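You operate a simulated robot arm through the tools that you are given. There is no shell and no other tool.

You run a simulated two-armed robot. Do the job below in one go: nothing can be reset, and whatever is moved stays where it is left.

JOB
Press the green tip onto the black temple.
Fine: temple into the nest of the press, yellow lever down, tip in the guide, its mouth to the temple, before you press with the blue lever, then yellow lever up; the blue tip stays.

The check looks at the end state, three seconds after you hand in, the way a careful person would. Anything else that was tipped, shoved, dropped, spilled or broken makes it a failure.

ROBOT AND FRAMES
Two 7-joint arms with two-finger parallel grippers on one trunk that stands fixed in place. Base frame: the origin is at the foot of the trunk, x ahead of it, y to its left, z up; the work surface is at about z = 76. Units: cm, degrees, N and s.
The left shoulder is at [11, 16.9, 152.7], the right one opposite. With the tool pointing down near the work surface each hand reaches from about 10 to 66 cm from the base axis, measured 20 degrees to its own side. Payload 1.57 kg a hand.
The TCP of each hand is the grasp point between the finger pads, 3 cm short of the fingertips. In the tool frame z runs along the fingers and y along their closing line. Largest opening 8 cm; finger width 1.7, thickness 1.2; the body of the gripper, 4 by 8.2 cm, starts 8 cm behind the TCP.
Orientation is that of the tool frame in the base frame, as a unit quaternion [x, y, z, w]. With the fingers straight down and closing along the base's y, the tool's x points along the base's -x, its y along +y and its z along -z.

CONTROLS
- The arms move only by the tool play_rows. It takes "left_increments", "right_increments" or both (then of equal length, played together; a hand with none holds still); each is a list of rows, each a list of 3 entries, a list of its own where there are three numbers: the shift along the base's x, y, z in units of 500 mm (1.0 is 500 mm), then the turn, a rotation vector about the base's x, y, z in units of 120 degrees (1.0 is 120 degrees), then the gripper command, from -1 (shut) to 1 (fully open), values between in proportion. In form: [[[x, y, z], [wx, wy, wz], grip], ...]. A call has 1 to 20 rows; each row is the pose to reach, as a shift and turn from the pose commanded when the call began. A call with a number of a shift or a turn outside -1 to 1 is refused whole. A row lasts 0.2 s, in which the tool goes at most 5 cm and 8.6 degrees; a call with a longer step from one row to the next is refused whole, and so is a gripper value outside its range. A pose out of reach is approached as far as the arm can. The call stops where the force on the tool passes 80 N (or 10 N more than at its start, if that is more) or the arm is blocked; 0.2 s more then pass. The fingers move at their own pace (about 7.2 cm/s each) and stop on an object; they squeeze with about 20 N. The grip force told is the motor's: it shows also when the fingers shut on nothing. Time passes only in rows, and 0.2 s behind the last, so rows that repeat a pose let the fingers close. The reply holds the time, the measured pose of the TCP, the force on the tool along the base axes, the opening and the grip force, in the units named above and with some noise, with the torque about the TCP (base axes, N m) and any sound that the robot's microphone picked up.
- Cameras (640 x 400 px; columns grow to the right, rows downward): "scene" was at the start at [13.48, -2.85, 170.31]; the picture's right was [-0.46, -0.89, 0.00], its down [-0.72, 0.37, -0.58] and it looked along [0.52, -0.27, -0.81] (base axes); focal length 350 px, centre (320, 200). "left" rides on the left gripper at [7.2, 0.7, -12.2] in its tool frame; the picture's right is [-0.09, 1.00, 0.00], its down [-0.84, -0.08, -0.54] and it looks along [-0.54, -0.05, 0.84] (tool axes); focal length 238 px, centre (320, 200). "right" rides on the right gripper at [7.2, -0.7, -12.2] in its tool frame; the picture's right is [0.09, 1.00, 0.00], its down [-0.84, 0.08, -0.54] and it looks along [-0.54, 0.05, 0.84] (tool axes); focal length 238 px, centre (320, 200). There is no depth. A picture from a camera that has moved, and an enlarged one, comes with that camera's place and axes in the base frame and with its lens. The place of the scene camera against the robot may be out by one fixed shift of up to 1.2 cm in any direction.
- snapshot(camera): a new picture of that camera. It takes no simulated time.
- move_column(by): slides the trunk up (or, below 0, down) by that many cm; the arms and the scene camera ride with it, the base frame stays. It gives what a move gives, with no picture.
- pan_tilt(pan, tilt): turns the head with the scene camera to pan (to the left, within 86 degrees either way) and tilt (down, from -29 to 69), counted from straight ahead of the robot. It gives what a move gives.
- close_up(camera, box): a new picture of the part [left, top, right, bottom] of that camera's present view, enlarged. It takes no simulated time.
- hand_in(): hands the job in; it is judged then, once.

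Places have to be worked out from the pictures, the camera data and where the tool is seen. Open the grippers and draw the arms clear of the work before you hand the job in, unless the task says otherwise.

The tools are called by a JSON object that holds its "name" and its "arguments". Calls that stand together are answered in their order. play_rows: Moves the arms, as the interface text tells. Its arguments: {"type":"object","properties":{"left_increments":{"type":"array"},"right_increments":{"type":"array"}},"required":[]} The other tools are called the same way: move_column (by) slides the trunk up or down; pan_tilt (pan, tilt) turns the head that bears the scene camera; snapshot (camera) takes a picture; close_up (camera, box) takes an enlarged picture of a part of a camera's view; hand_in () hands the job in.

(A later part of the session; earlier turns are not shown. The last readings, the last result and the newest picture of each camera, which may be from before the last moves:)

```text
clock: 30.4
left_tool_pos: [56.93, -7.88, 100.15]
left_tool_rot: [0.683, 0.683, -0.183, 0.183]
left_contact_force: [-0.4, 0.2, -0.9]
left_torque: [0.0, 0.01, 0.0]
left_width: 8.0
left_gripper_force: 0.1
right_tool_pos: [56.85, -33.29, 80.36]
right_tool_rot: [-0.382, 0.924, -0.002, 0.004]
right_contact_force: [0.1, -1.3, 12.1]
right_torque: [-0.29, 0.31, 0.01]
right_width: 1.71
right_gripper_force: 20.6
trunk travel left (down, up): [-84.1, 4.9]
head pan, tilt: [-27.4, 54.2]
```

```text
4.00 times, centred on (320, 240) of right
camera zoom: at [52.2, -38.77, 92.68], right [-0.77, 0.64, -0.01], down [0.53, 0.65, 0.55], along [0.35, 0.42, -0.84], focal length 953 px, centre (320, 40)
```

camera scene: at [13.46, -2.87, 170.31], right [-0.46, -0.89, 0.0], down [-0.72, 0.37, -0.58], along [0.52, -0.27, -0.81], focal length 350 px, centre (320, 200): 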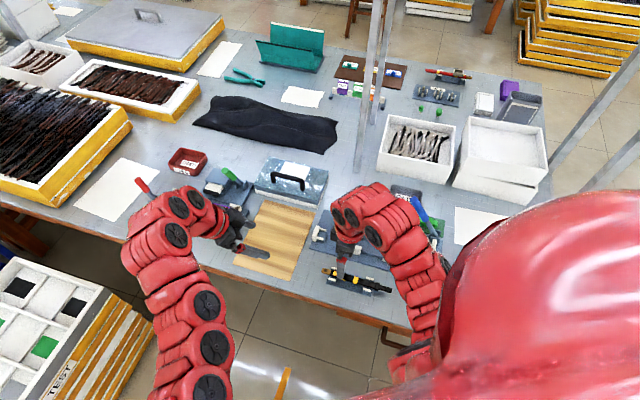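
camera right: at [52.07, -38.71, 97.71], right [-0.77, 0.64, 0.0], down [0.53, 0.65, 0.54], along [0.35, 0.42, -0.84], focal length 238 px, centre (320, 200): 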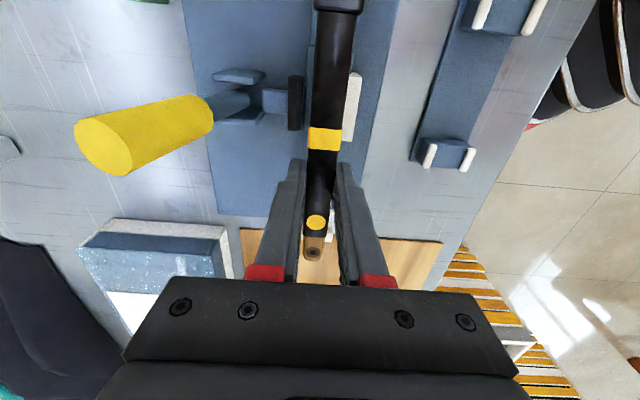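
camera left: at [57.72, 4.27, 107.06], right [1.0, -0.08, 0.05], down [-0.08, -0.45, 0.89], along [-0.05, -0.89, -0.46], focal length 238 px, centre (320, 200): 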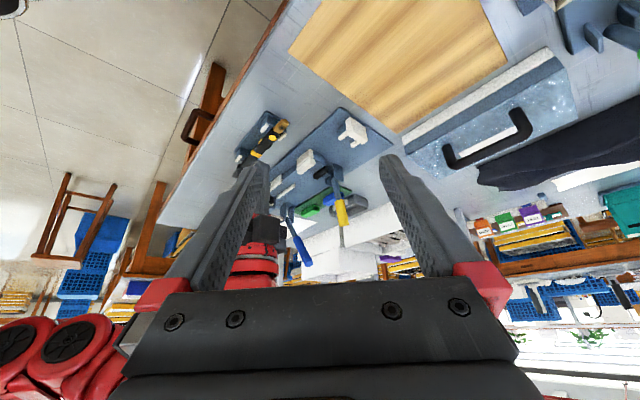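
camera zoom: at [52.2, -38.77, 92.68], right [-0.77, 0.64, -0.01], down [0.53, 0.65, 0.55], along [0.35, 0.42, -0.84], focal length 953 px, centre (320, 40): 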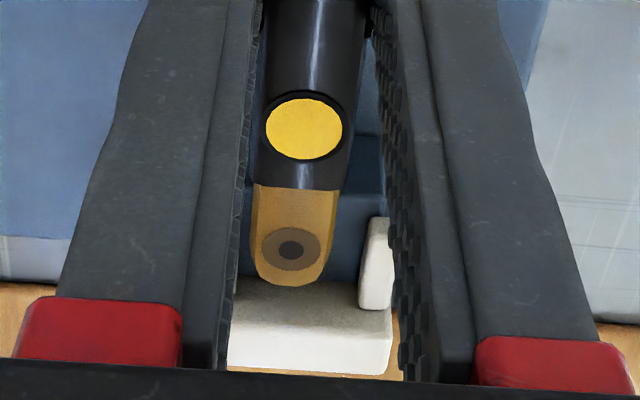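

12 N upward with the torque placing the contact 3.5 cm behind the TCP: the temple is resting on the nest block. I ease off 0.05 cm and slide it slowly toward the stop to feel for contact.

{"name": "play_rows", "arguments": {"right_increments": [[[0, 0, 0.0015], [0, 0, 0], -1], [[0.0014, 0.0014, 0.0015], [0, 0, 0], -1], [[0.0028, 0.0028, 0.0015], [0, 0, 0], -1], [[0.0028, 0.0028, 0.0015], [0, 0, 0], -1]]}}

```text
clock: 31.4
left_tool_pos: [56.91, -8.15, 100.26]
left_tool_rot: [0.683, 0.682, -0.184, 0.184]
left_contact_force: [0.1, 0.1, 0.5]
left_torque: [0.0, 0.04, 0.01]
left_width: 8.0
left_gripper_force: 0.1
right_tool_pos: [56.91, -33.15, 80.55]
right_tool_rot: [-0.383, 0.924, -0.001, 0.002]
right_contact_force: [0.0, -2.9, 8.2]
right_torque: [-0.16, 0.14, 0.0]
right_width: 1.73
right_gripper_force: 20.2
trunk travel left (down, up): [-84.1, 4.9]
head pan, tilt: [-27.4, 54.2]
```

{"name": "close_up", "arguments": {"camera": "left", "box": [320, 110, 380, 170]}}

{"name": "close_up", "arguments": {"camera": "right", "box": [275, 190, 365, 290]}}

{"name": "close_up", "arguments": {"camera": "right", "box": [260, 0, 380, 140]}}

```text
6.67 times, centred on (350, 140) of left
camera zoom: at [57.64, 4.28, 107.1], right [1.0, -0.08, 0.05], down [-0.08, -0.45, 0.89], along [-0.05, -0.89, -0.46], focal length 1589 px, centre (120, 600)
```

zoom: 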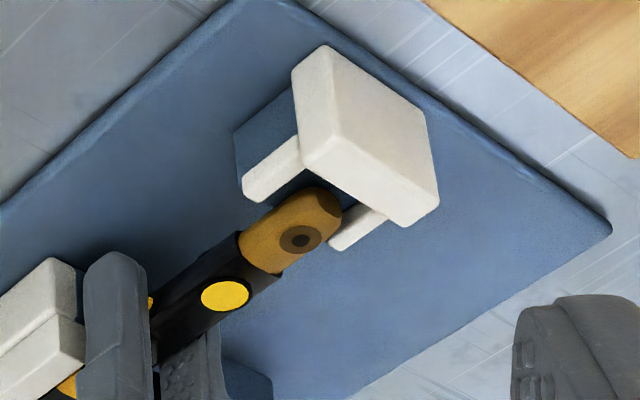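

```text
4.00 times, centred on (320, 240) of right
camera zoom: at [52.24, -38.68, 92.68], right [-0.77, 0.64, -0.01], down [0.53, 0.65, 0.54], along [0.35, 0.42, -0.84], focal length 953 px, centre (320, 40)
```

zoom: 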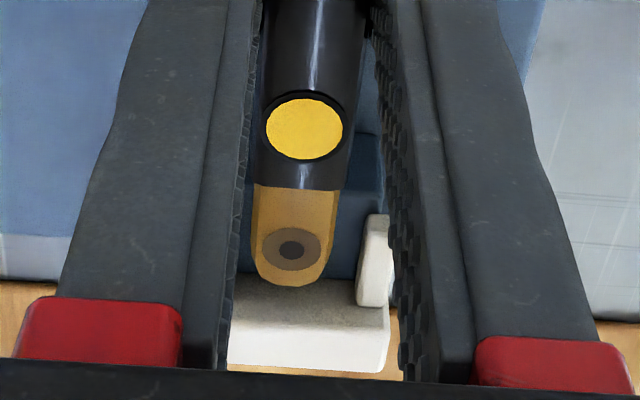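

```text
2.86 times, centred on (320, 70) of right
camera zoom: at [52.24, -38.68, 92.68], right [-0.77, 0.64, -0.01], down [0.53, 0.65, 0.54], along [0.35, 0.42, -0.84], focal length 681 px, centre (320, 571)
```

zoom: 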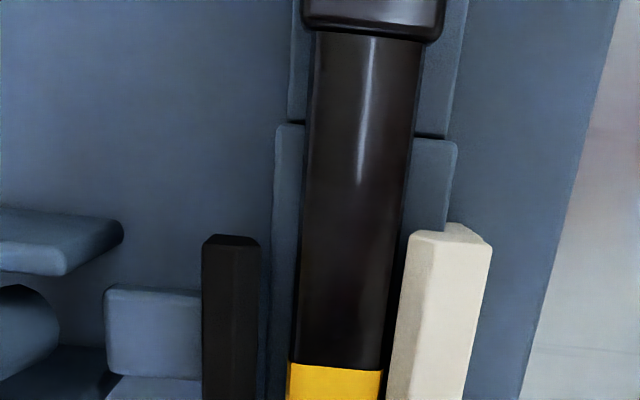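

I now read the fork plate correctly: its visible darker strip is the vertical inner face, so the stop is at S≈24.6 and the tab end still has about 0.5 cm to go. I slide on by 0.4 cm.

{"name": "play_rows", "arguments": {"right_increments": [[[0.002, 0.002, 0.0005], [0, 0, 0], -1], [[0.004, 0.004, 0.0005], [0, 0, 0], -1], [[0.006, 0.006, 0.0005], [0, 0, 0], -1], [[0.006, 0.006, 0.0005], [0, 0, 0], -1]]}}

{"name": "close_up", "arguments": {"camera": "left", "box": [320, 110, 380, 170]}}

{"name": "close_up", "arguments": {"camera": "right", "box": [275, 190, 365, 290]}}

```text
clock: 32.4
left_tool_pos: [56.96, -8.02, 100.16]
left_tool_rot: [0.683, 0.683, -0.184, 0.183]
left_contact_force: [-0.5, 0.6, -0.2]
left_torque: [0.03, -0.05, -0.02]
left_width: 7.97
left_gripper_force: 0.0
right_tool_pos: [57.21, -33.01, 80.39]
right_tool_rot: [-0.382, 0.924, -0.002, 0.003]
right_contact_force: [-0.8, -0.7, 4.3]
right_torque: [-0.06, 0.06, 0.0]
right_width: 1.74
right_gripper_force: 19.8
trunk travel left (down, up): [-84.1, 4.9]
head pan, tilt: [-27.4, 54.2]
```

```text
6.67 times, centred on (350, 140) of left
camera zoom: at [57.67, 4.3, 107.08], right [1.0, -0.08, 0.05], down [-0.08, -0.45, 0.89], along [-0.05, -0.89, -0.46], focal length 1589 px, centre (120, 600)
```

zoom: 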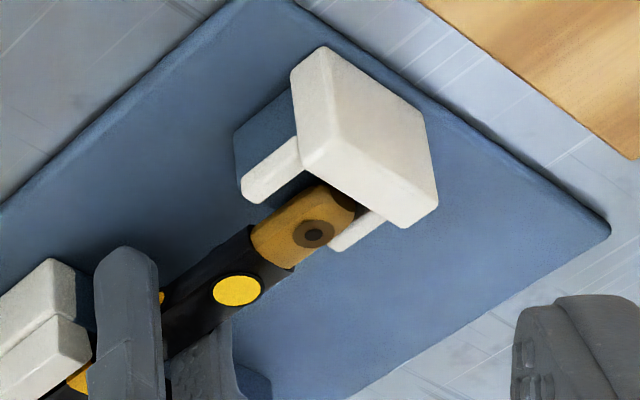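

```text
4.00 times, centred on (320, 240) of right
camera zoom: at [52.6, -38.44, 92.68], right [-0.77, 0.64, -0.01], down [0.53, 0.65, 0.54], along [0.35, 0.42, -0.84], focal length 953 px, centre (320, 40)
```

zoom: 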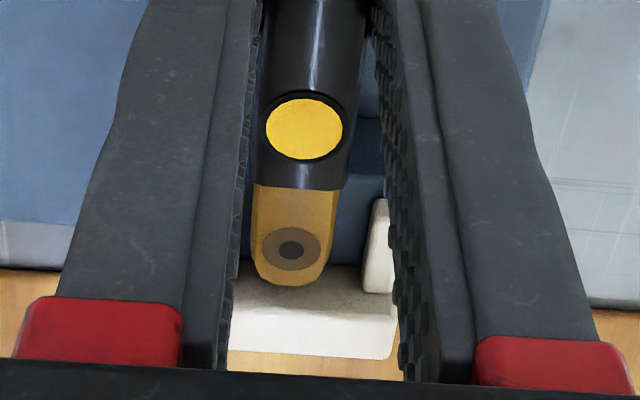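

About 0.2 cm remains. I slide on in small steps watching the force along the axis.

{"name": "play_rows", "arguments": {"right_increments": [[[0.0014, 0.0014, 0], [0, 0, 0], -1], [[0.0028, 0.0028, 0], [0, 0, 0], -1], [[0.0028, 0.0028, 0], [0, 0, 0], -1]]}}

{"name": "close_up", "arguments": {"camera": "right", "box": [275, 190, 365, 290]}}

```text
clock: 33.2
left_tool_pos: [56.95, -8.0, 100.16]
left_tool_rot: [0.682, 0.684, -0.182, 0.184]
left_contact_force: [0.3, -0.1, 0.5]
left_torque: [-0.01, 0.02, 0.0]
left_width: 8.0
left_gripper_force: 0.0
right_tool_pos: [57.48, -32.87, 80.5]
right_tool_rot: [-0.382, 0.924, -0.002, 0.002]
right_contact_force: [1.0, -0.3, 0.1]
right_torque: [-0.01, -0.05, -0.03]
right_width: 1.7
right_gripper_force: 20.5
trunk travel left (down, up): [-84.1, 4.9]
head pan, tilt: [-27.4, 54.2]
```

```text
4.00 times, centred on (320, 240) of right
camera zoom: at [52.81, -38.34, 92.69], right [-0.77, 0.64, -0.01], down [0.53, 0.65, 0.54], along [0.35, 0.42, -0.84], focal length 953 px, centre (320, 40)
```

zoom: 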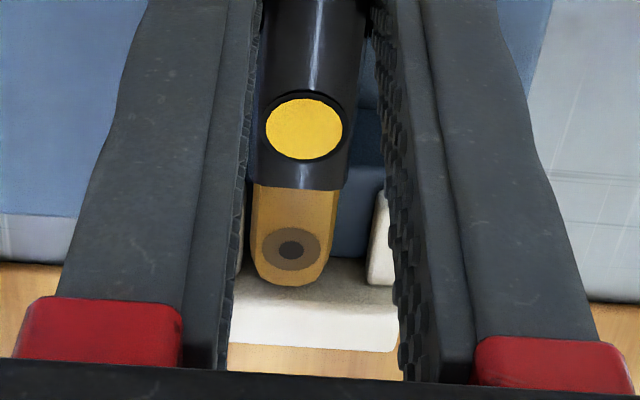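

Still free along the axis; the tab lies between the pins, a bit toward the pad side as intended. I go on 0.15 cm.

{"name": "play_rows", "arguments": {"right_increments": [[[0.0014, 0.0014, -0.0005], [0, 0, 0], -1], [[0.0024, 0.0024, -0.0005], [0, 0, 0], -1], [[0.0024, 0.0024, -0.0005], [0, 0, 0], -1]]}}

{"name": "close_up", "arguments": {"camera": "right", "box": [275, 190, 365, 290]}}

{"name": "close_up", "arguments": {"camera": "left", "box": [320, 110, 380, 170]}}

```text
clock: 34.0
left_tool_pos: [57.11, -7.97, 100.16]
left_tool_rot: [0.682, 0.684, -0.183, 0.184]
left_contact_force: [-0.3, -1.4, -0.5]
left_torque: [-0.04, -0.01, 0.02]
left_width: 7.99
left_gripper_force: 0.1
right_tool_pos: [57.59, -32.66, 80.44]
right_tool_rot: [-0.382, 0.924, -0.001, 0.003]
right_contact_force: [-0.3, 0.0, -0.3]
right_torque: [0.02, 0.02, -0.01]
right_width: 1.73
right_gripper_force: 19.9
trunk travel left (down, up): [-84.1, 4.9]
head pan, tilt: [-27.4, 54.2]
```

```text
4.00 times, centred on (320, 240) of right
camera zoom: at [52.91, -38.12, 92.68], right [-0.77, 0.64, -0.01], down [0.53, 0.65, 0.54], along [0.35, 0.42, -0.84], focal length 953 px, centre (320, 40)
```

zoom: 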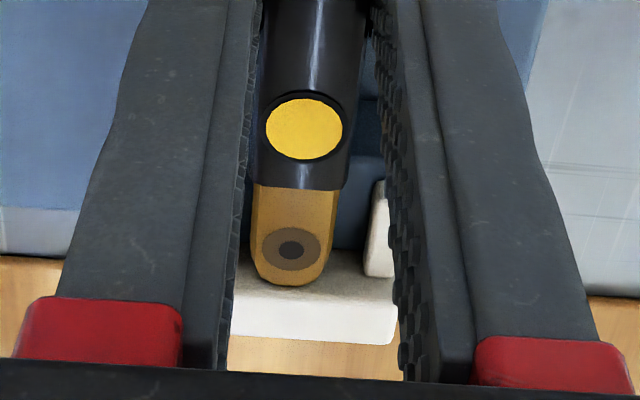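

```text
6.67 times, centred on (350, 140) of left
camera zoom: at [57.71, 4.27, 107.06], right [1.0, -0.08, 0.05], down [-0.08, -0.45, 0.89], along [-0.05, -0.89, -0.46], focal length 1589 px, centre (120, 600)
```

zoom: 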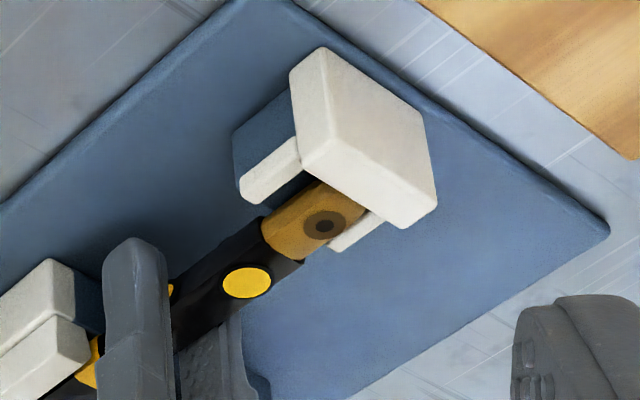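

Tab end now disappears behind the plate edge in the side view, so it is almost at the stop. I creep 0.1 cm at a time.

{"name": "play_rows", "arguments": {"right_increments": [[[0.0014, 0.0014, 0], [0, 0, 0], -1], [[0.0014, 0.0014, 0], [0, 0, 0], -1]]}}

{"name": "play_rows", "arguments": {"right_increments": [[[0.0014, 0.0014, 0], [0, 0, 0], -1], [[0.0014, 0.0014, 0], [0, 0, 0], -1]]}}

```text
clock: 34.6
left_tool_pos: [57.1, -8.08, 100.09]
left_tool_rot: [0.683, 0.683, -0.183, 0.183]
left_contact_force: [0.0, 0.4, -0.4]
left_torque: [-0.01, 0.01, 0.01]
left_width: 7.99
left_gripper_force: 0.0
right_tool_pos: [57.65, -32.41, 80.41]
right_tool_rot: [-0.382, 0.924, -0.002, 0.003]
right_contact_force: [-1.3, -0.6, 0.7]
right_torque: [-0.05, 0.06, 0.03]
right_width: 1.71
right_gripper_force: 20.1
trunk travel left (down, up): [-84.1, 4.9]
head pan, tilt: [-27.4, 54.2]
```

```text
clock: 35.2
left_tool_pos: [56.9, -8.08, 100.11]
left_tool_rot: [0.683, 0.683, -0.183, 0.182]
left_contact_force: [0.1, 0.6, -0.5]
left_torque: [0.01, -0.01, 0.01]
left_width: 8.01
left_gripper_force: 0.3
right_tool_pos: [57.5, -32.46, 80.33]
right_tool_rot: [-0.383, 0.924, -0.002, 0.002]
right_contact_force: [-5.9, -2.5, -1.5]
right_torque: [-0.06, 0.08, 0.07]
right_width: 1.7
right_gripper_force: 20.4
trunk travel left (down, up): [-84.1, 4.9]
head pan, tilt: [-27.4, 54.2]
```

The stop is reached (about 6 N back along the axis). I ease off a hair, set the temple down, and open the fingers to 3.2 cm.

{"name": "play_rows", "arguments": {"right_increments": [[[-0.0008, -0.0008, -0.001], [0, 0, 0], -1], [[-0.0008, -0.0008, -0.002], [0, 0, 0], -0.5], [[-0.0008, -0.0008, -0.002], [0, 0, 0], -0.35], [[-0.0008, -0.0008, -0.002], [0, 0, 0], -0.2], [[-0.0008, -0.0008, -0.002], [0, 0, 0], -0.2]]}}

{"name": "snapshot", "arguments": {"camera": "right"}}

{"name": "close_up", "arguments": {"camera": "left", "box": [280, 110, 380, 190]}}

```text
clock: 36.4
left_tool_pos: [57.03, -8.09, 100.12]
left_tool_rot: [0.683, 0.683, -0.183, 0.183]
left_contact_force: [0.3, -0.7, -0.6]
left_torque: [-0.01, 0.01, 0.0]
left_width: 8.0
left_gripper_force: 0.0
right_tool_pos: [57.7, -32.6, 80.33]
right_tool_rot: [-0.382, 0.924, -0.002, 0.002]
right_contact_force: [0.7, -0.4, 0.3]
right_torque: [-0.01, 0.0, 0.02]
right_width: 3.2
right_gripper_force: 0.0
trunk travel left (down, up): [-84.1, 4.9]
head pan, tilt: [-27.4, 54.2]
```

```text
taken
camera right: at [53.05, -38.05, 92.55], right [-0.77, 0.64, -0.01], down [0.53, 0.65, 0.54], along [0.35, 0.42, -0.84], focal length 238 px, centre (320, 200)
```

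right: 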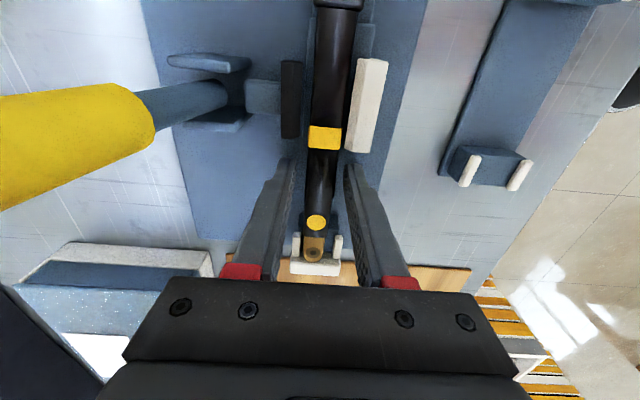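

```text
5.00 times, centred on (330, 150) of left
camera zoom: at [57.72, 4.27, 107.06], right [1.0, -0.08, 0.05], down [-0.08, -0.45, 0.89], along [-0.05, -0.89, -0.46], focal length 1192 px, centre (270, 450)
```

zoom: 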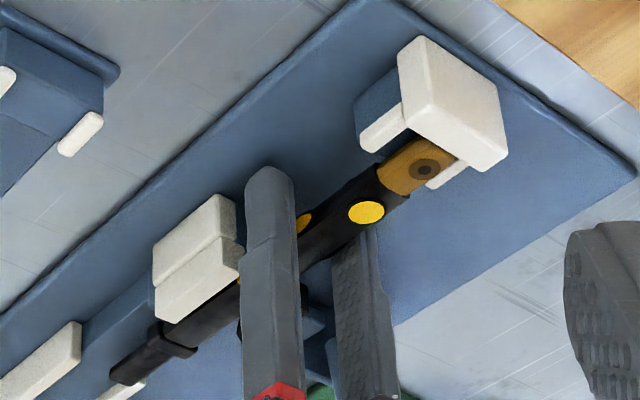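

The temple lies on the nest block with the tab in the fork. I raise the hand straight up 8 cm and look.

{"name": "play_rows", "arguments": {"right_increments": [[[0, 0, 0.01], [0, 0, 0], -0.2], [[0, 0, 0.03], [0, 0, 0], -0.2], [[0, 0, 0.07], [0, 0, 0], -0.2], [[0, 0, 0.12], [0, 0, 0], -0.2], [[0, 0, 0.16], [0, 0, 0], -0.2], [[0, 0, 0.16], [0, 0, 0], -0.2]]}}

{"name": "snapshot", "arguments": {"camera": "right"}}

{"name": "close_up", "arguments": {"camera": "right", "box": [250, 0, 390, 140]}}

{"name": "close_up", "arguments": {"camera": "left", "box": [270, 110, 380, 200]}}

```text
clock: 37.8
left_tool_pos: [56.99, -8.08, 100.11]
left_tool_rot: [0.682, 0.684, -0.183, 0.183]
left_contact_force: [-0.1, 0.5, -0.8]
left_torque: [0.0, 0.02, -0.02]
left_width: 8.0
left_gripper_force: 0.1
right_tool_pos: [57.73, -32.41, 88.19]
right_tool_rot: [-0.383, 0.924, -0.001, 0.002]
right_contact_force: [-0.1, -0.2, -0.5]
right_torque: [-0.02, 0.0, 0.02]
right_width: 3.17
right_gripper_force: 0.1
trunk travel left (down, up): [-84.1, 4.9]
head pan, tilt: [-27.4, 54.2]
```

```text
taken
camera right: at [53.07, -37.95, 100.55], right [-0.77, 0.64, 0.0], down [0.53, 0.65, 0.54], along [0.35, 0.42, -0.84], focal length 238 px, centre (320, 200)
```

right: 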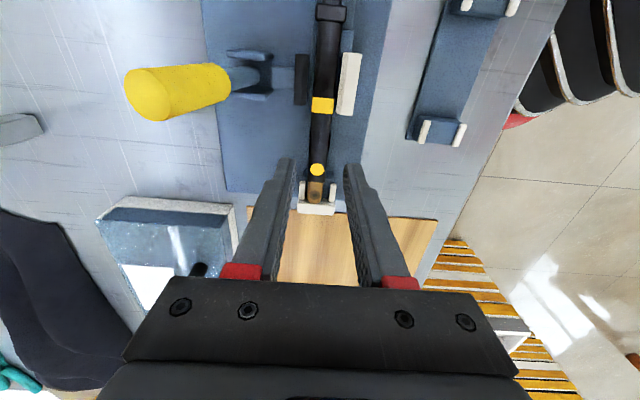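

```text
2.86 times, centred on (320, 70) of right
camera zoom: at [53.07, -37.95, 100.55], right [-0.77, 0.64, 0.0], down [0.53, 0.65, 0.54], along [0.35, 0.42, -0.84], focal length 681 px, centre (320, 571)
```

zoom: 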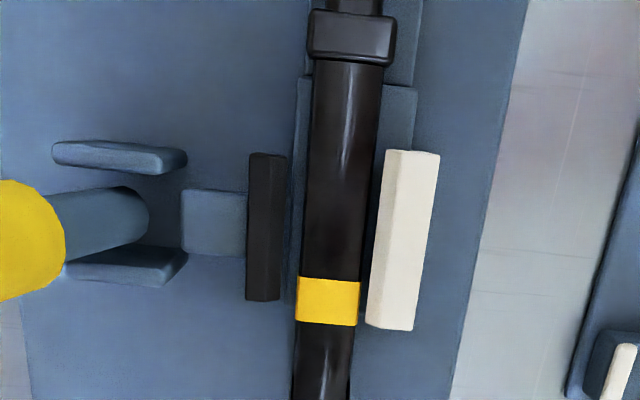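

```text
4.44 times, centred on (325, 155) of left
camera zoom: at [57.73, 4.27, 107.05], right [1.0, -0.08, 0.05], down [-0.08, -0.45, 0.89], along [-0.05, -0.89, -0.46], focal length 1059 px, centre (298, 400)
```

zoom: 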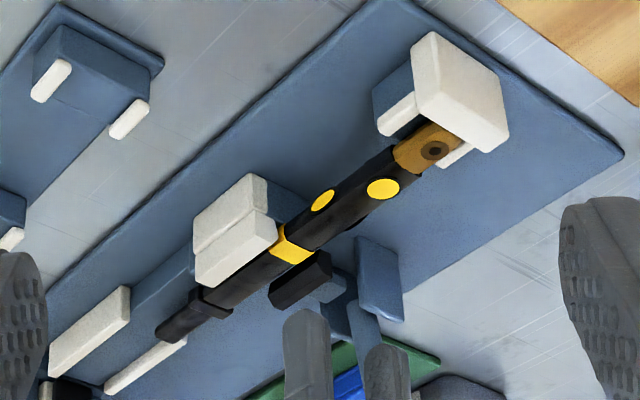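

The temple lies properly between jaw and pad, tab in the fork. Now the yellow lever (handle about V≈70–71, S≈13, top z≈90): I bring the closed right fingers to its inner side, not touching yet.

{"name": "play_rows", "arguments": {"right_increments": [[[0, 0, 0.01], [0, 0, 0], -0.6], [[-0.005, -0.04, 0.012], [0, 0, 0], -1], [[-0.012, -0.08, 0.012], [0, 0, 0], -1], [[-0.019, -0.12, 0.012], [0, 0, 0], -1], [[-0.019, -0.12, 0.012], [0, 0, 0], -1]]}}

{"name": "snapshot", "arguments": {"camera": "right"}}

{"name": "close_up", "arguments": {"camera": "left", "box": [270, 110, 390, 240]}}

{"name": "close_up", "arguments": {"camera": "scene", "box": [290, 160, 450, 300]}}

```text
clock: 39.0
left_tool_pos: [57.04, -7.98, 100.15]
left_tool_rot: [0.682, 0.684, -0.182, 0.184]
left_contact_force: [0.2, -0.3, -0.2]
left_torque: [0.02, 0.04, 0.03]
left_width: 8.01
left_gripper_force: 0.0
right_tool_pos: [56.82, -38.47, 88.92]
right_tool_rot: [-0.382, 0.924, -0.002, 0.003]
right_contact_force: [0.2, 0.1, 0.3]
right_torque: [-0.02, 0.05, 0.02]
right_width: 0.04
right_gripper_force: 20.3
trunk travel left (down, up): [-84.1, 4.9]
head pan, tilt: [-27.4, 54.2]
```

```text
taken
camera right: at [52.13, -43.91, 101.17], right [-0.77, 0.64, 0.0], down [0.53, 0.65, 0.54], along [0.35, 0.42, -0.84], focal length 238 px, centre (320, 200)
```

right: 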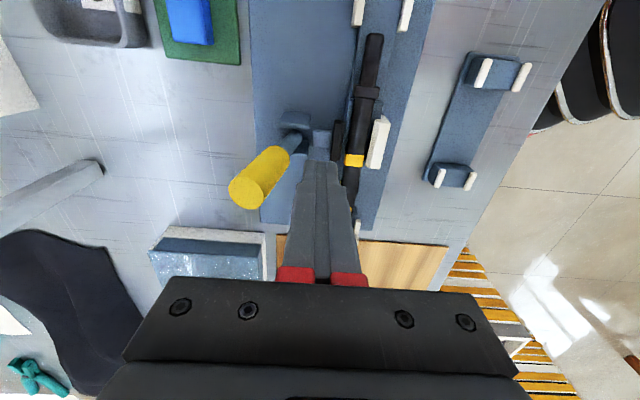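

```text
3.08 times, centred on (330, 175) of left
camera zoom: at [57.72, 4.28, 107.06], right [1.0, -0.08, 0.05], down [-0.08, -0.45, 0.89], along [-0.05, -0.89, -0.46], focal length 733 px, centre (289, 277)
```

zoom: 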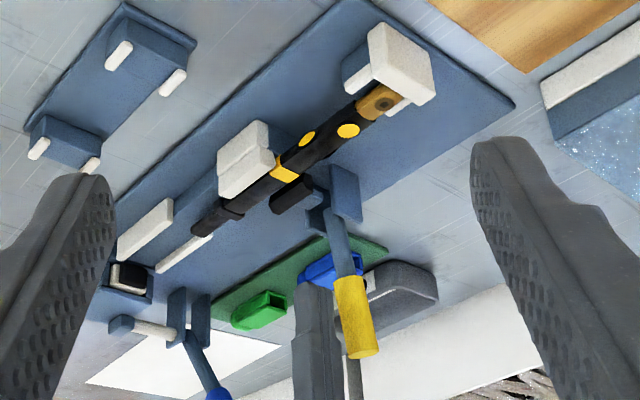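

```text
2.86 times, centred on (370, 230) of scene
camera zoom: at [13.49, -2.84, 170.31], right [-0.46, -0.89, 0.0], down [-0.72, 0.37, -0.58], along [0.52, -0.27, -0.81], focal length 1001 px, centre (177, 114)
```

zoom: 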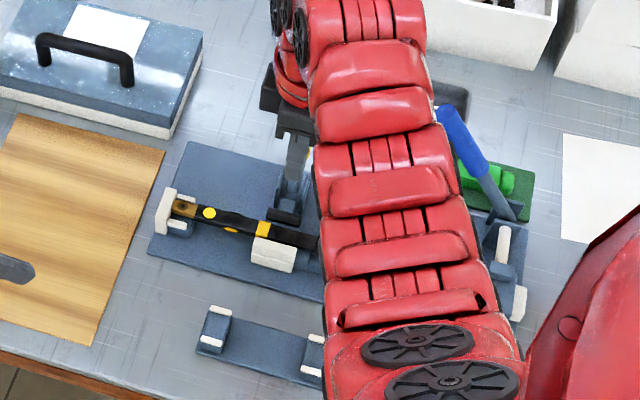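

The fingers are inside of the handle, about 1 cm away. I push outward (+V) gently, in small steps, to feel whether the lever yields that way.

{"name": "play_rows", "arguments": {"right_increments": [[[0.0042, -0.0042, 0], [0, 0, 0], -1], [[0.0085, -0.0085, 0], [0, 0, 0], -1], [[0.0127, -0.0127, 0], [0, 0, 0], -1], [[0.0155, -0.0155, 0], [0, 0, 0], -1], [[0.0155, -0.0155, 0], [0, 0, 0], -1]]}}

{"name": "snapshot", "arguments": {"camera": "right"}}

{"name": "close_up", "arguments": {"camera": "left", "box": [270, 110, 390, 240]}}

```text
clock: 40.2
left_tool_pos: [57.06, -8.05, 100.25]
left_tool_rot: [0.682, 0.684, -0.183, 0.184]
left_contact_force: [-0.1, 0.4, 0.9]
left_torque: [0.01, 0.02, 0.01]
left_width: 8.01
left_gripper_force: 0.1
right_tool_pos: [57.51, -39.23, 89.05]
right_tool_rot: [-0.382, 0.924, -0.002, 0.002]
right_contact_force: [0.2, 0.5, -0.4]
right_torque: [0.02, -0.01, 0.0]
right_width: 0.0
right_gripper_force: 19.3
trunk travel left (down, up): [-84.1, 4.9]
head pan, tilt: [-27.4, 54.2]
```

```text
taken
camera right: at [52.89, -44.77, 101.26], right [-0.77, 0.64, -0.01], down [0.53, 0.65, 0.54], along [0.35, 0.42, -0.84], focal length 238 px, centre (320, 200)
```

right: 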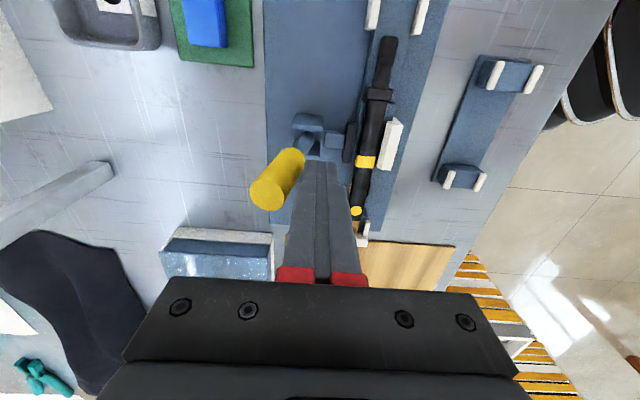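

```text
3.08 times, centred on (330, 175) of left
camera zoom: at [57.71, 4.28, 107.06], right [1.0, -0.08, 0.05], down [-0.08, -0.45, 0.89], along [-0.05, -0.89, -0.46], focal length 733 px, centre (289, 277)
```

zoom: 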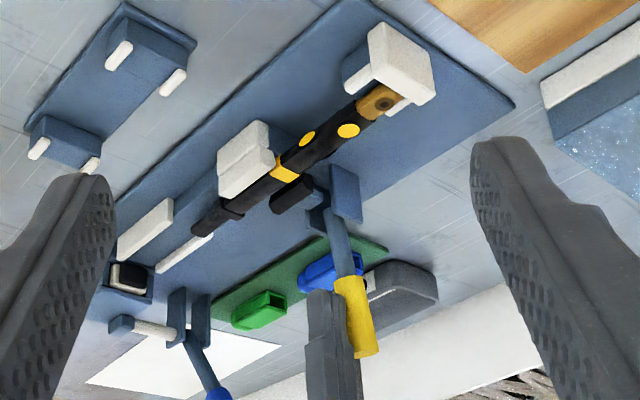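

Not touching yet; I continue 0.6 cm outward.

{"name": "play_rows", "arguments": {"right_increments": [[[0.0028, -0.0028, 0], [0, 0, 0], -1], [[0.0057, -0.0057, 0], [0, 0, 0], -1], [[0.0085, -0.0085, 0], [0, 0, 0], -1], [[0.0085, -0.0085, 0], [0, 0, 0], -1]]}}

{"name": "close_up", "arguments": {"camera": "left", "box": [270, 110, 390, 240]}}

```text
clock: 41.2
left_tool_pos: [57.08, -8.02, 100.13]
left_tool_rot: [0.683, 0.683, -0.183, 0.183]
left_contact_force: [-0.1, 0.4, -0.2]
left_torque: [0.01, -0.01, 0.04]
left_width: 8.0
left_gripper_force: 0.0
right_tool_pos: [57.93, -39.74, 88.8]
right_tool_rot: [-0.383, 0.924, -0.001, 0.003]
right_contact_force: [-1.3, 0.2, -0.6]
right_torque: [0.06, 0.03, 0.01]
right_width: 0.01
right_gripper_force: 19.7
trunk travel left (down, up): [-84.1, 4.9]
head pan, tilt: [-27.4, 54.2]
```

```text
3.08 times, centred on (330, 175) of left
camera zoom: at [57.7, 4.28, 107.06], right [1.0, -0.08, 0.05], down [-0.08, -0.45, 0.89], along [-0.05, -0.89, -0.46], focal length 733 px, centre (289, 277)
```

zoom: 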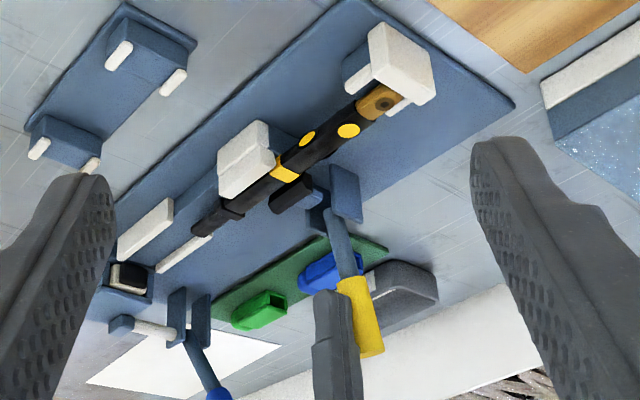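

The handle has started to tip outward with only ~1 N. I push a further 1 cm and check pad and lever.

{"name": "play_rows", "arguments": {"right_increments": [[[0.005, -0.005, 0], [0, 0, 0], -1], [[0.01, -0.01, 0], [0, 0, 0], -1], [[0.0145, -0.0145, 0], [0, 0, 0], -1], [[0.0145, -0.0145, 0], [0, 0, 0], -1]]}}

{"name": "close_up", "arguments": {"camera": "left", "box": [270, 110, 390, 240]}}

{"name": "snapshot", "arguments": {"camera": "right"}}

```text
clock: 42.2
left_tool_pos: [56.99, -8.18, 100.13]
left_tool_rot: [0.683, 0.684, -0.183, 0.182]
left_contact_force: [0.4, 0.8, 0.4]
left_torque: [0.0, -0.03, 0.0]
left_width: 8.02
left_gripper_force: 0.0
right_tool_pos: [58.74, -40.39, 89.05]
right_tool_rot: [-0.383, 0.924, -0.001, 0.003]
right_contact_force: [-0.2, 1.2, 0.7]
right_torque: [0.02, 0.03, -0.01]
right_width: 0.0
right_gripper_force: 20.1
trunk travel left (down, up): [-84.1, 4.9]
head pan, tilt: [-27.4, 54.2]
```

```text
3.08 times, centred on (330, 175) of left
camera zoom: at [57.71, 4.28, 107.07], right [1.0, -0.08, 0.05], down [-0.08, -0.45, 0.89], along [-0.05, -0.89, -0.46], focal length 733 px, centre (289, 277)
```

zoom: 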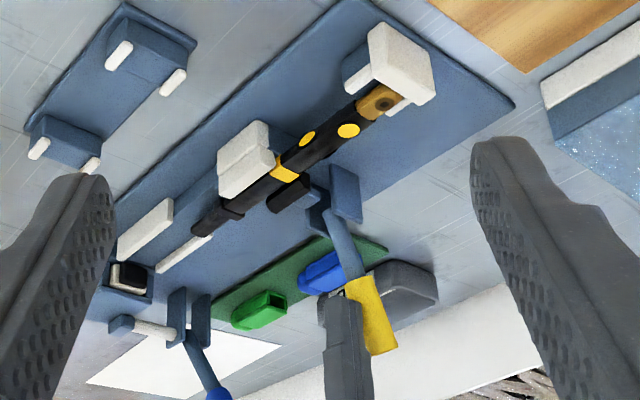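

```text
taken
camera right: at [53.98, -45.95, 101.3], right [-0.77, 0.64, -0.01], down [0.53, 0.65, 0.54], along [0.35, 0.42, -0.84], focal length 238 px, centre (320, 200)
```

right: 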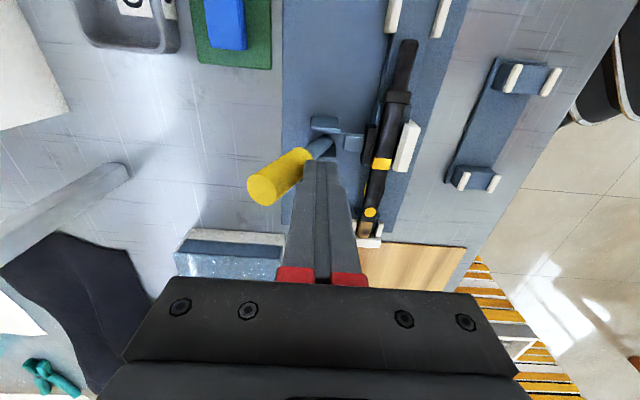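

Outward is "down": the pad has moved up to the temple. I continue along the lever's arc, outward and then downward, watching the forces.

{"name": "play_rows", "arguments": {"right_increments": [[[0.0085, -0.0085, 0], [0, 0, 0], -1], [[0.017, -0.017, 0], [0, 0, 0], -1], [[0.0247, -0.0247, -0.005], [0, 0, 0], -1], [[0.033, -0.033, -0.011], [0, 0, 0], -1], [[0.033, -0.033, -0.011], [0, 0, 0], -1]]}}

{"name": "close_up", "arguments": {"camera": "left", "box": [270, 110, 390, 240]}}

{"name": "snapshot", "arguments": {"camera": "right"}}

```text
clock: 43.4
left_tool_pos: [57.05, -8.03, 100.11]
left_tool_rot: [0.683, 0.683, -0.182, 0.182]
left_contact_force: [1.0, -0.1, -0.6]
left_torque: [-0.01, -0.01, 0.01]
left_width: 8.01
left_gripper_force: 0.0
right_tool_pos: [60.4, -42.07, 88.43]
right_tool_rot: [-0.383, 0.924, -0.001, 0.002]
right_contact_force: [-0.4, -1.1, -0.5]
right_torque: [0.0, 0.0, 0.03]
right_width: 0.0
right_gripper_force: 19.8
trunk travel left (down, up): [-84.1, 4.9]
head pan, tilt: [-27.4, 54.2]
```

```text
3.08 times, centred on (330, 175) of left
camera zoom: at [57.7, 4.28, 107.07], right [1.0, -0.08, 0.05], down [-0.08, -0.45, 0.89], along [-0.05, -0.89, -0.46], focal length 733 px, centre (289, 277)
```

zoom: 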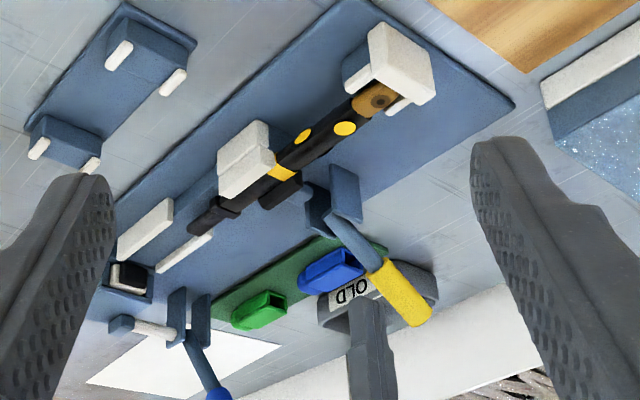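

```text
taken
camera right: at [55.63, -47.62, 100.69], right [-0.77, 0.64, 0.0], down [0.53, 0.65, 0.54], along [0.35, 0.42, -0.84], focal length 238 px, centre (320, 200)
```

right: 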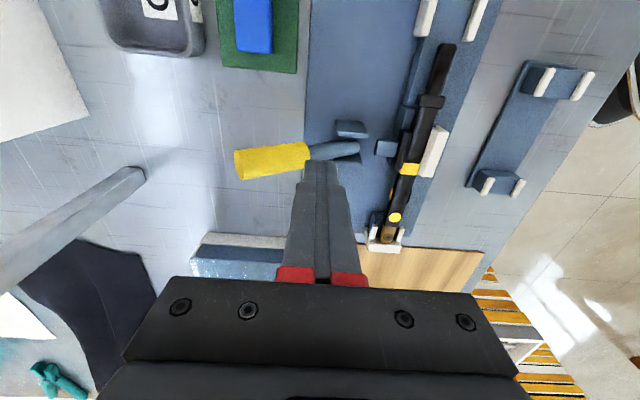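

The lever is at about 54 degrees and the pad now presses the temple against the jaw. I keep following down to about 70 degrees.

{"name": "play_rows", "arguments": {"right_increments": [[[0.0085, -0.0085, -0.006], [0, 0, 0], -1], [[0.017, -0.017, -0.015], [0, 0, 0], -1], [[0.0255, -0.0255, -0.031], [0, 0, 0], -1], [[0.03, -0.03, -0.041], [0, 0, 0], -1], [[0.03, -0.03, -0.041], [0, 0, 0], -1]]}}

{"name": "close_up", "arguments": {"camera": "left", "box": [270, 110, 390, 240]}}

{"name": "snapshot", "arguments": {"camera": "right"}}

```text
clock: 44.6
left_tool_pos: [57.1, -8.01, 100.09]
left_tool_rot: [0.683, 0.683, -0.183, 0.184]
left_contact_force: [0.3, -0.3, 0.4]
left_torque: [0.01, 0.01, 0.04]
left_width: 8.0
left_gripper_force: 0.0
right_tool_pos: [60.66, -42.46, 88.18]
right_tool_rot: [-0.383, 0.924, -0.001, 0.002]
right_contact_force: [-0.7, -0.5, 0.5]
right_torque: [0.0, 0.02, -0.01]
right_width: 0.01
right_gripper_force: 20.1
right hand out of reach, approached as far as the arm can: row 2, 3, 4, 5
trunk travel left (down, up): [-84.1, 4.9]
head pan, tilt: [-27.4, 54.2]
```

```text
3.08 times, centred on (330, 175) of left
camera zoom: at [57.71, 4.29, 107.06], right [1.0, -0.08, 0.05], down [-0.08, -0.45, 0.89], along [-0.05, -0.89, -0.46], focal length 733 px, centre (289, 277)
```

zoom: 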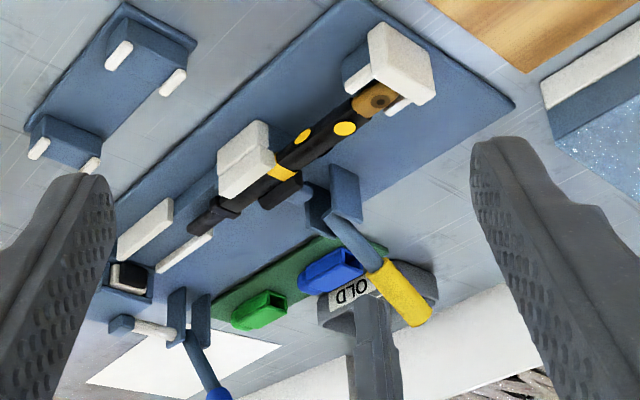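

```text
taken
camera right: at [56.02, -48.02, 100.4], right [-0.77, 0.64, -0.01], down [0.53, 0.65, 0.54], along [0.35, 0.42, -0.84], focal length 238 px, centre (320, 200)
```

right: 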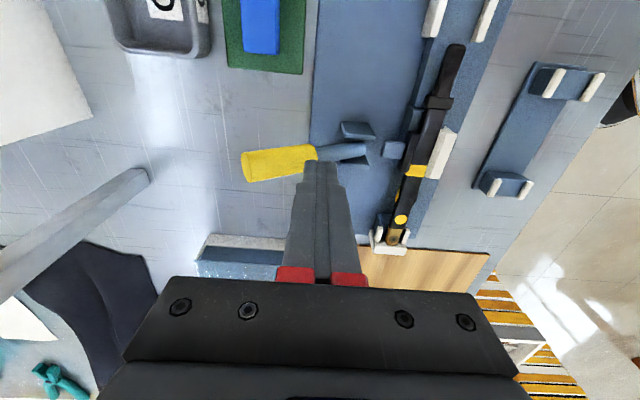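

The right arm is at its reach limit here. I draw it back up and inward, then lower the trunk so that the arm reaches farther.

{"name": "play_rows", "arguments": {"right_increments": [[[-0.01, 0.01, 0.03], [0, 0, 0], -1], [[-0.03, 0.03, 0.08], [0, 0, 0], -1], [[-0.06, 0.06, 0.13], [0, 0, 0], -1], [[-0.09, 0.09, 0.18], [0, 0, 0], -1], [[-0.11, 0.11, 0.23], [0, 0, 0], -1], [[-0.12, 0.12, 0.26], [0, 0, 0], -1], [[-0.12, 0.12, 0.26], [0, 0, 0], -1]]}}

{"name": "snapshot", "arguments": {"camera": "left"}}

{"name": "snapshot", "arguments": {"camera": "scene"}}

```text
clock: 46.2
left_tool_pos: [56.94, -8.29, 100.29]
left_tool_rot: [0.683, 0.683, -0.183, 0.183]
left_contact_force: [0.9, 0.6, -0.7]
left_torque: [0.03, -0.01, -0.02]
left_width: 8.02
left_gripper_force: 0.0
right_tool_pos: [56.7, -37.6, 100.04]
right_tool_rot: [-0.383, 0.924, -0.001, 0.003]
right_contact_force: [-0.4, -0.8, -0.3]
right_torque: [0.01, 0.01, -0.01]
right_width: 0.0
right_gripper_force: 20.0
right hand out of reach, approached as far as the arm can: row 5, 6, 7
trunk travel left (down, up): [-84.1, 4.9]
head pan, tilt: [-27.4, 54.2]
```

```text
taken
camera left: at [57.59, 4.08, 107.14], right [1.0, -0.08, 0.05], down [-0.08, -0.45, 0.89], along [-0.05, -0.89, -0.46], focal length 238 px, centre (320, 200)
```

left: 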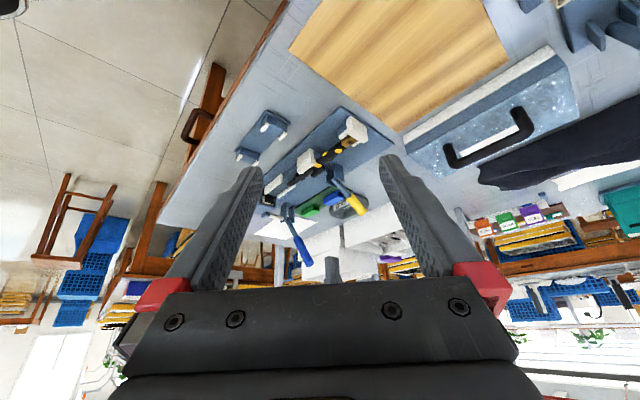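

```text
taken
camera scene: at [13.28, -3.12, 170.33], right [-0.46, -0.89, 0.0], down [-0.72, 0.37, -0.58], along [0.52, -0.27, -0.81], focal length 350 px, centre (320, 200)
```

scene: 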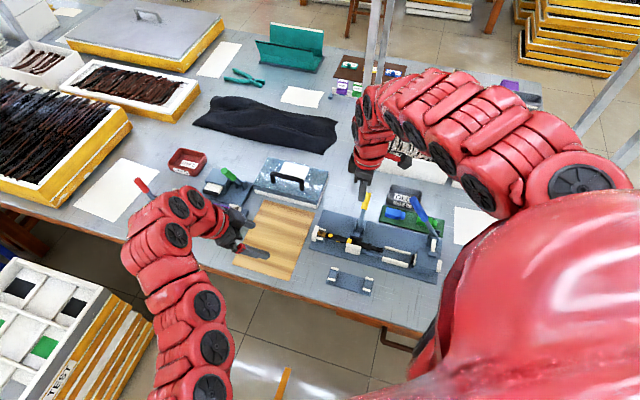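

Both hands are clear of everything by well over 12 cm below, so I lower the trunk 12 cm.

{"name": "move_column", "arguments": {"by": -12}}

{"name": "close_up", "arguments": {"camera": "left", "box": [230, 80, 400, 230]}}

{"name": "snapshot", "arguments": {"camera": "scene"}}

{"name": "snapshot", "arguments": {"camera": "right"}}

```text
clock: 47.7
left_tool_pos: [56.87, -8.1, 88.1]
left_tool_rot: [0.683, 0.683, -0.183, 0.183]
left_contact_force: [0.7, 0.2, 0.4]
left_torque: [-0.03, 0.03, -0.02]
left_width: 8.0
left_gripper_force: 0.1
right_tool_pos: [56.83, -37.4, 87.83]
right_tool_rot: [-0.382, 0.924, -0.001, 0.002]
right_contact_force: [0.2, -0.1, 0.1]
right_torque: [0.03, 0.01, -0.04]
right_width: 0.01
right_gripper_force: 20.1
trunk travel left (down, up): [-72.1, 16.9]
head pan, tilt: [-27.4, 54.2]
```

```text
2.67 times, centred on (315, 155) of left
camera zoom: at [57.7, 4.26, 95.08], right [1.0, -0.08, 0.05], down [-0.08, -0.45, 0.89], along [-0.05, -0.89, -0.46], focal length 636 px, centre (333, 320)
```

zoom: 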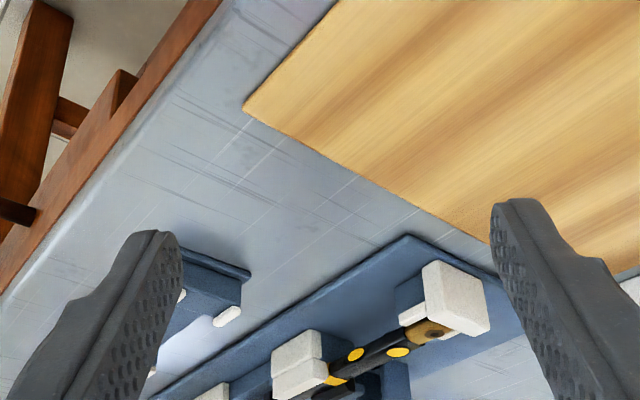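

```text
taken
camera scene: at [13.46, -2.86, 158.32], right [-0.46, -0.89, 0.0], down [-0.72, 0.37, -0.58], along [0.52, -0.27, -0.81], focal length 350 px, centre (320, 200)
```

scene: 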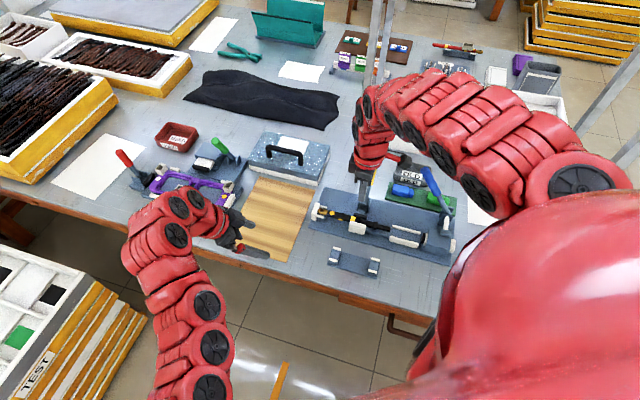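

```text
taken
camera right: at [52.17, -42.91, 100.16], right [-0.77, 0.64, 0.0], down [0.53, 0.65, 0.54], along [0.35, 0.42, -0.84], focal length 238 px, centre (320, 200)
```

right: 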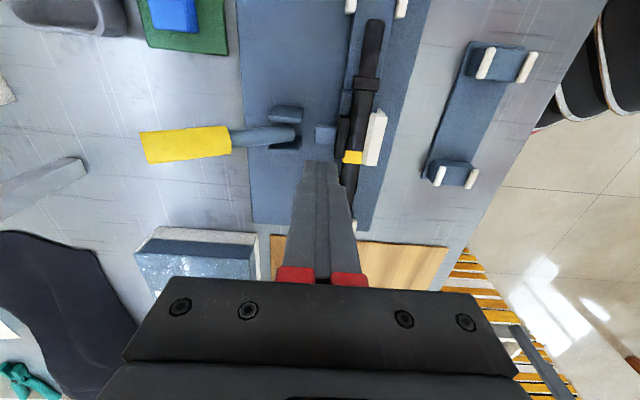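

The lever stays where I left it (~54°). I lift the left hand back to its viewing height and bring the right fingers above the handle.

{"name": "play_rows", "arguments": {"left_increments": [[[0, 0, 0.05], [0, 0, 0], 1], [[0, 0, 0.1], [0, 0, 0], 1], [[0, 0, 0.16], [0, 0, 0], 1], [[0, 0, 0.21], [0, 0, 0], 1], [[0, 0, 0.24], [0, 0, 0], 1], [[0, 0, 0.24], [0, 0, 0], 1]], "right_increments": [[[0, 0, 0.03], [0, 0, 0], -1], [[0, 0, 0.054], [0, 0, 0], -1], [[0.035, -0.04, 0.054], [0, 0, 0], -1], [[0.07, -0.08, 0.054], [0, 0, 0], -1], [[0.103, -0.123, 0.054], [0, 0, 0], -1], [[0.103, -0.123, 0.054], [0, 0, 0], -1]]}}

{"name": "close_up", "arguments": {"camera": "left", "box": [270, 110, 390, 240]}}

{"name": "snapshot", "arguments": {"camera": "right"}}

```text
clock: 49.1
left_tool_pos: [58.97, -8.81, 99.42]
left_tool_rot: [0.682, 0.684, -0.182, 0.183]
left_contact_force: [-0.1, 0.2, 0.2]
left_torque: [0.01, -0.01, -0.02]
left_width: 8.0
left_gripper_force: 0.1
left hand out of reach, approached as far as the arm can: row 3, 4, 5, 6
right_tool_pos: [61.94, -43.54, 90.65]
right_tool_rot: [-0.382, 0.924, -0.001, 0.002]
right_contact_force: [-0.5, -0.1, 0.4]
right_torque: [0.03, -0.03, -0.01]
right_width: 0.0
right_gripper_force: 20.5
right hand out of reach, approached as far as the arm can: row 1, 2
trunk travel left (down, up): [-72.1, 16.9]
head pan, tilt: [-27.4, 54.2]
```

```text
3.08 times, centred on (330, 175) of left
camera zoom: at [59.61, 3.54, 106.26], right [1.0, -0.08, 0.05], down [-0.08, -0.45, 0.89], along [-0.05, -0.89, -0.46], focal length 733 px, centre (289, 277)
```

zoom: 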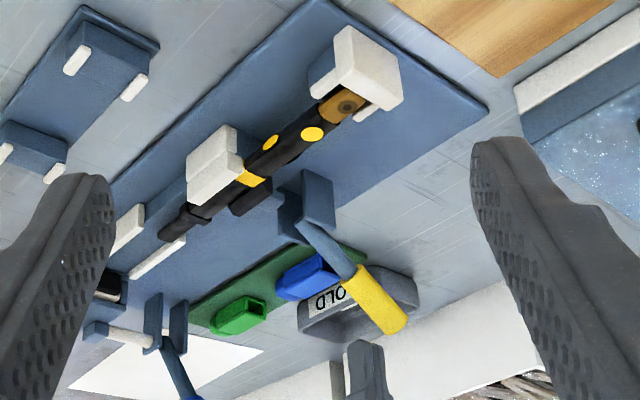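

```text
taken
camera right: at [57.27, -49.06, 102.81], right [-0.77, 0.64, 0.0], down [0.53, 0.65, 0.54], along [0.35, 0.42, -0.84], focal length 238 px, centre (320, 200)
```

right: 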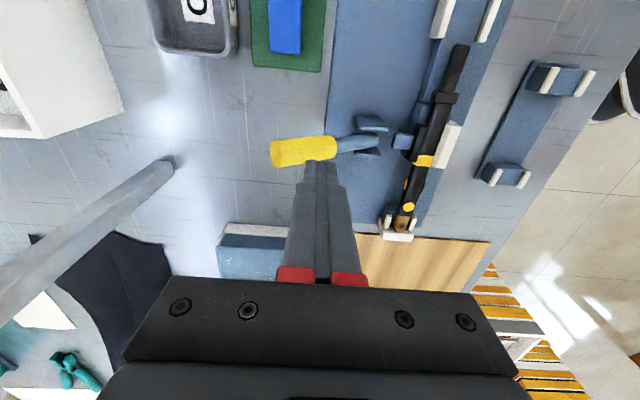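

Fingers are right over the handle. I press straight down in steps, reading the force.

{"name": "play_rows", "arguments": {"right_increments": [[[-0.003, -0.003, -0.02], [0, 0, 0], -1], [[-0.004, -0.004, -0.04], [0, 0, 0], -1], [[-0.004, -0.004, -0.053], [0, 0, 0], -1], [[-0.004, -0.004, -0.065], [0, 0, 0], -1], [[-0.004, -0.004, -0.075], [0, 0, 0], -1], [[-0.004, -0.004, -0.075], [0, 0, 0], -1]]}}

{"name": "close_up", "arguments": {"camera": "left", "box": [270, 110, 390, 240]}}

{"name": "snapshot", "arguments": {"camera": "right"}}

```text
clock: 50.5
left_tool_pos: [58.78, -8.79, 99.38]
left_tool_rot: [0.683, 0.683, -0.183, 0.184]
left_contact_force: [-0.1, 0.7, -0.8]
left_torque: [-0.02, 0.01, 0.03]
left_width: 7.98
left_gripper_force: 0.1
right_tool_pos: [61.69, -43.61, 87.01]
right_tool_rot: [-0.384, 0.924, -0.002, 0.003]
right_contact_force: [-1.2, 0.7, 19.5]
right_torque: [-0.05, -0.16, 0.02]
right_width: 0.01
right_gripper_force: 19.9
trunk travel left (down, up): [-72.1, 16.9]
head pan, tilt: [-27.4, 54.2]
```

```text
3.08 times, centred on (330, 175) of left
camera zoom: at [59.48, 3.63, 106.35], right [1.0, -0.08, 0.05], down [-0.08, -0.45, 0.89], along [-0.05, -0.89, -0.46], focal length 733 px, centre (289, 277)
```

zoom: 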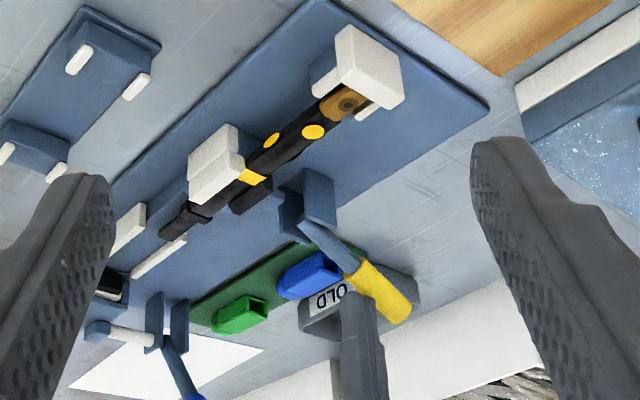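

```text
taken
camera right: at [56.95, -49.19, 99.19], right [-0.77, 0.64, -0.01], down [0.53, 0.65, 0.54], along [0.35, 0.42, -0.84], focal length 238 px, centre (320, 200)
```

right: 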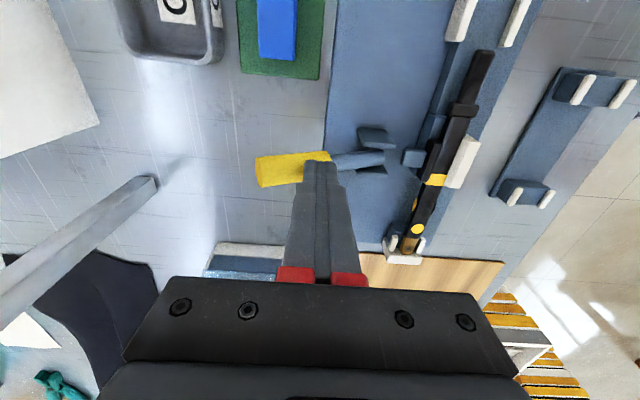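

20 N resistance and the lever is at about 60 degrees. I press further down step by step.

{"name": "play_rows", "arguments": {"right_increments": [[[0, 0, -0.006], [0, 0, 0], -1], [[0, 0, -0.012], [0, 0, 0], -1], [[0, 0, -0.018], [0, 0, 0], -1], [[0, 0, -0.018], [0, 0, 0], -1]]}}

{"name": "close_up", "arguments": {"camera": "left", "box": [270, 110, 390, 240]}}

```text
clock: 51.5
left_tool_pos: [58.66, -8.61, 99.52]
left_tool_rot: [0.683, 0.683, -0.182, 0.184]
left_contact_force: [0.3, 0.3, -0.2]
left_torque: [0.0, 0.03, 0.01]
left_width: 8.01
left_gripper_force: 0.0
right_tool_pos: [61.59, -43.69, 86.16]
right_tool_rot: [-0.383, 0.924, -0.002, 0.002]
right_contact_force: [-6.5, 2.8, 28.9]
right_torque: [-0.06, -0.11, -0.01]
right_width: 0.0
right_gripper_force: 20.2
trunk travel left (down, up): [-72.1, 16.9]
head pan, tilt: [-27.4, 54.2]
```

```text
3.08 times, centred on (330, 175) of left
camera zoom: at [59.36, 3.72, 106.42], right [1.0, -0.08, 0.05], down [-0.08, -0.45, 0.89], along [-0.05, -0.89, -0.46], focal length 733 px, centre (289, 277)
```

zoom: 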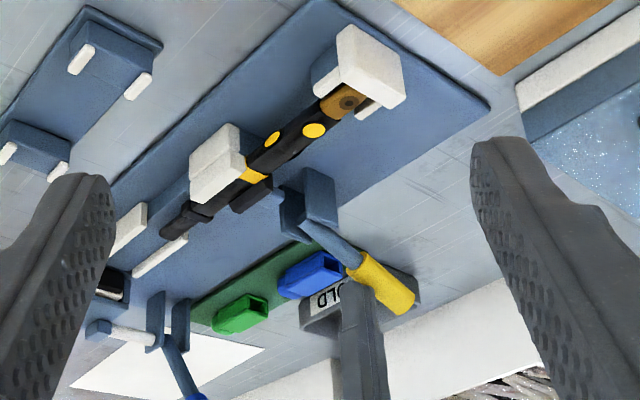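

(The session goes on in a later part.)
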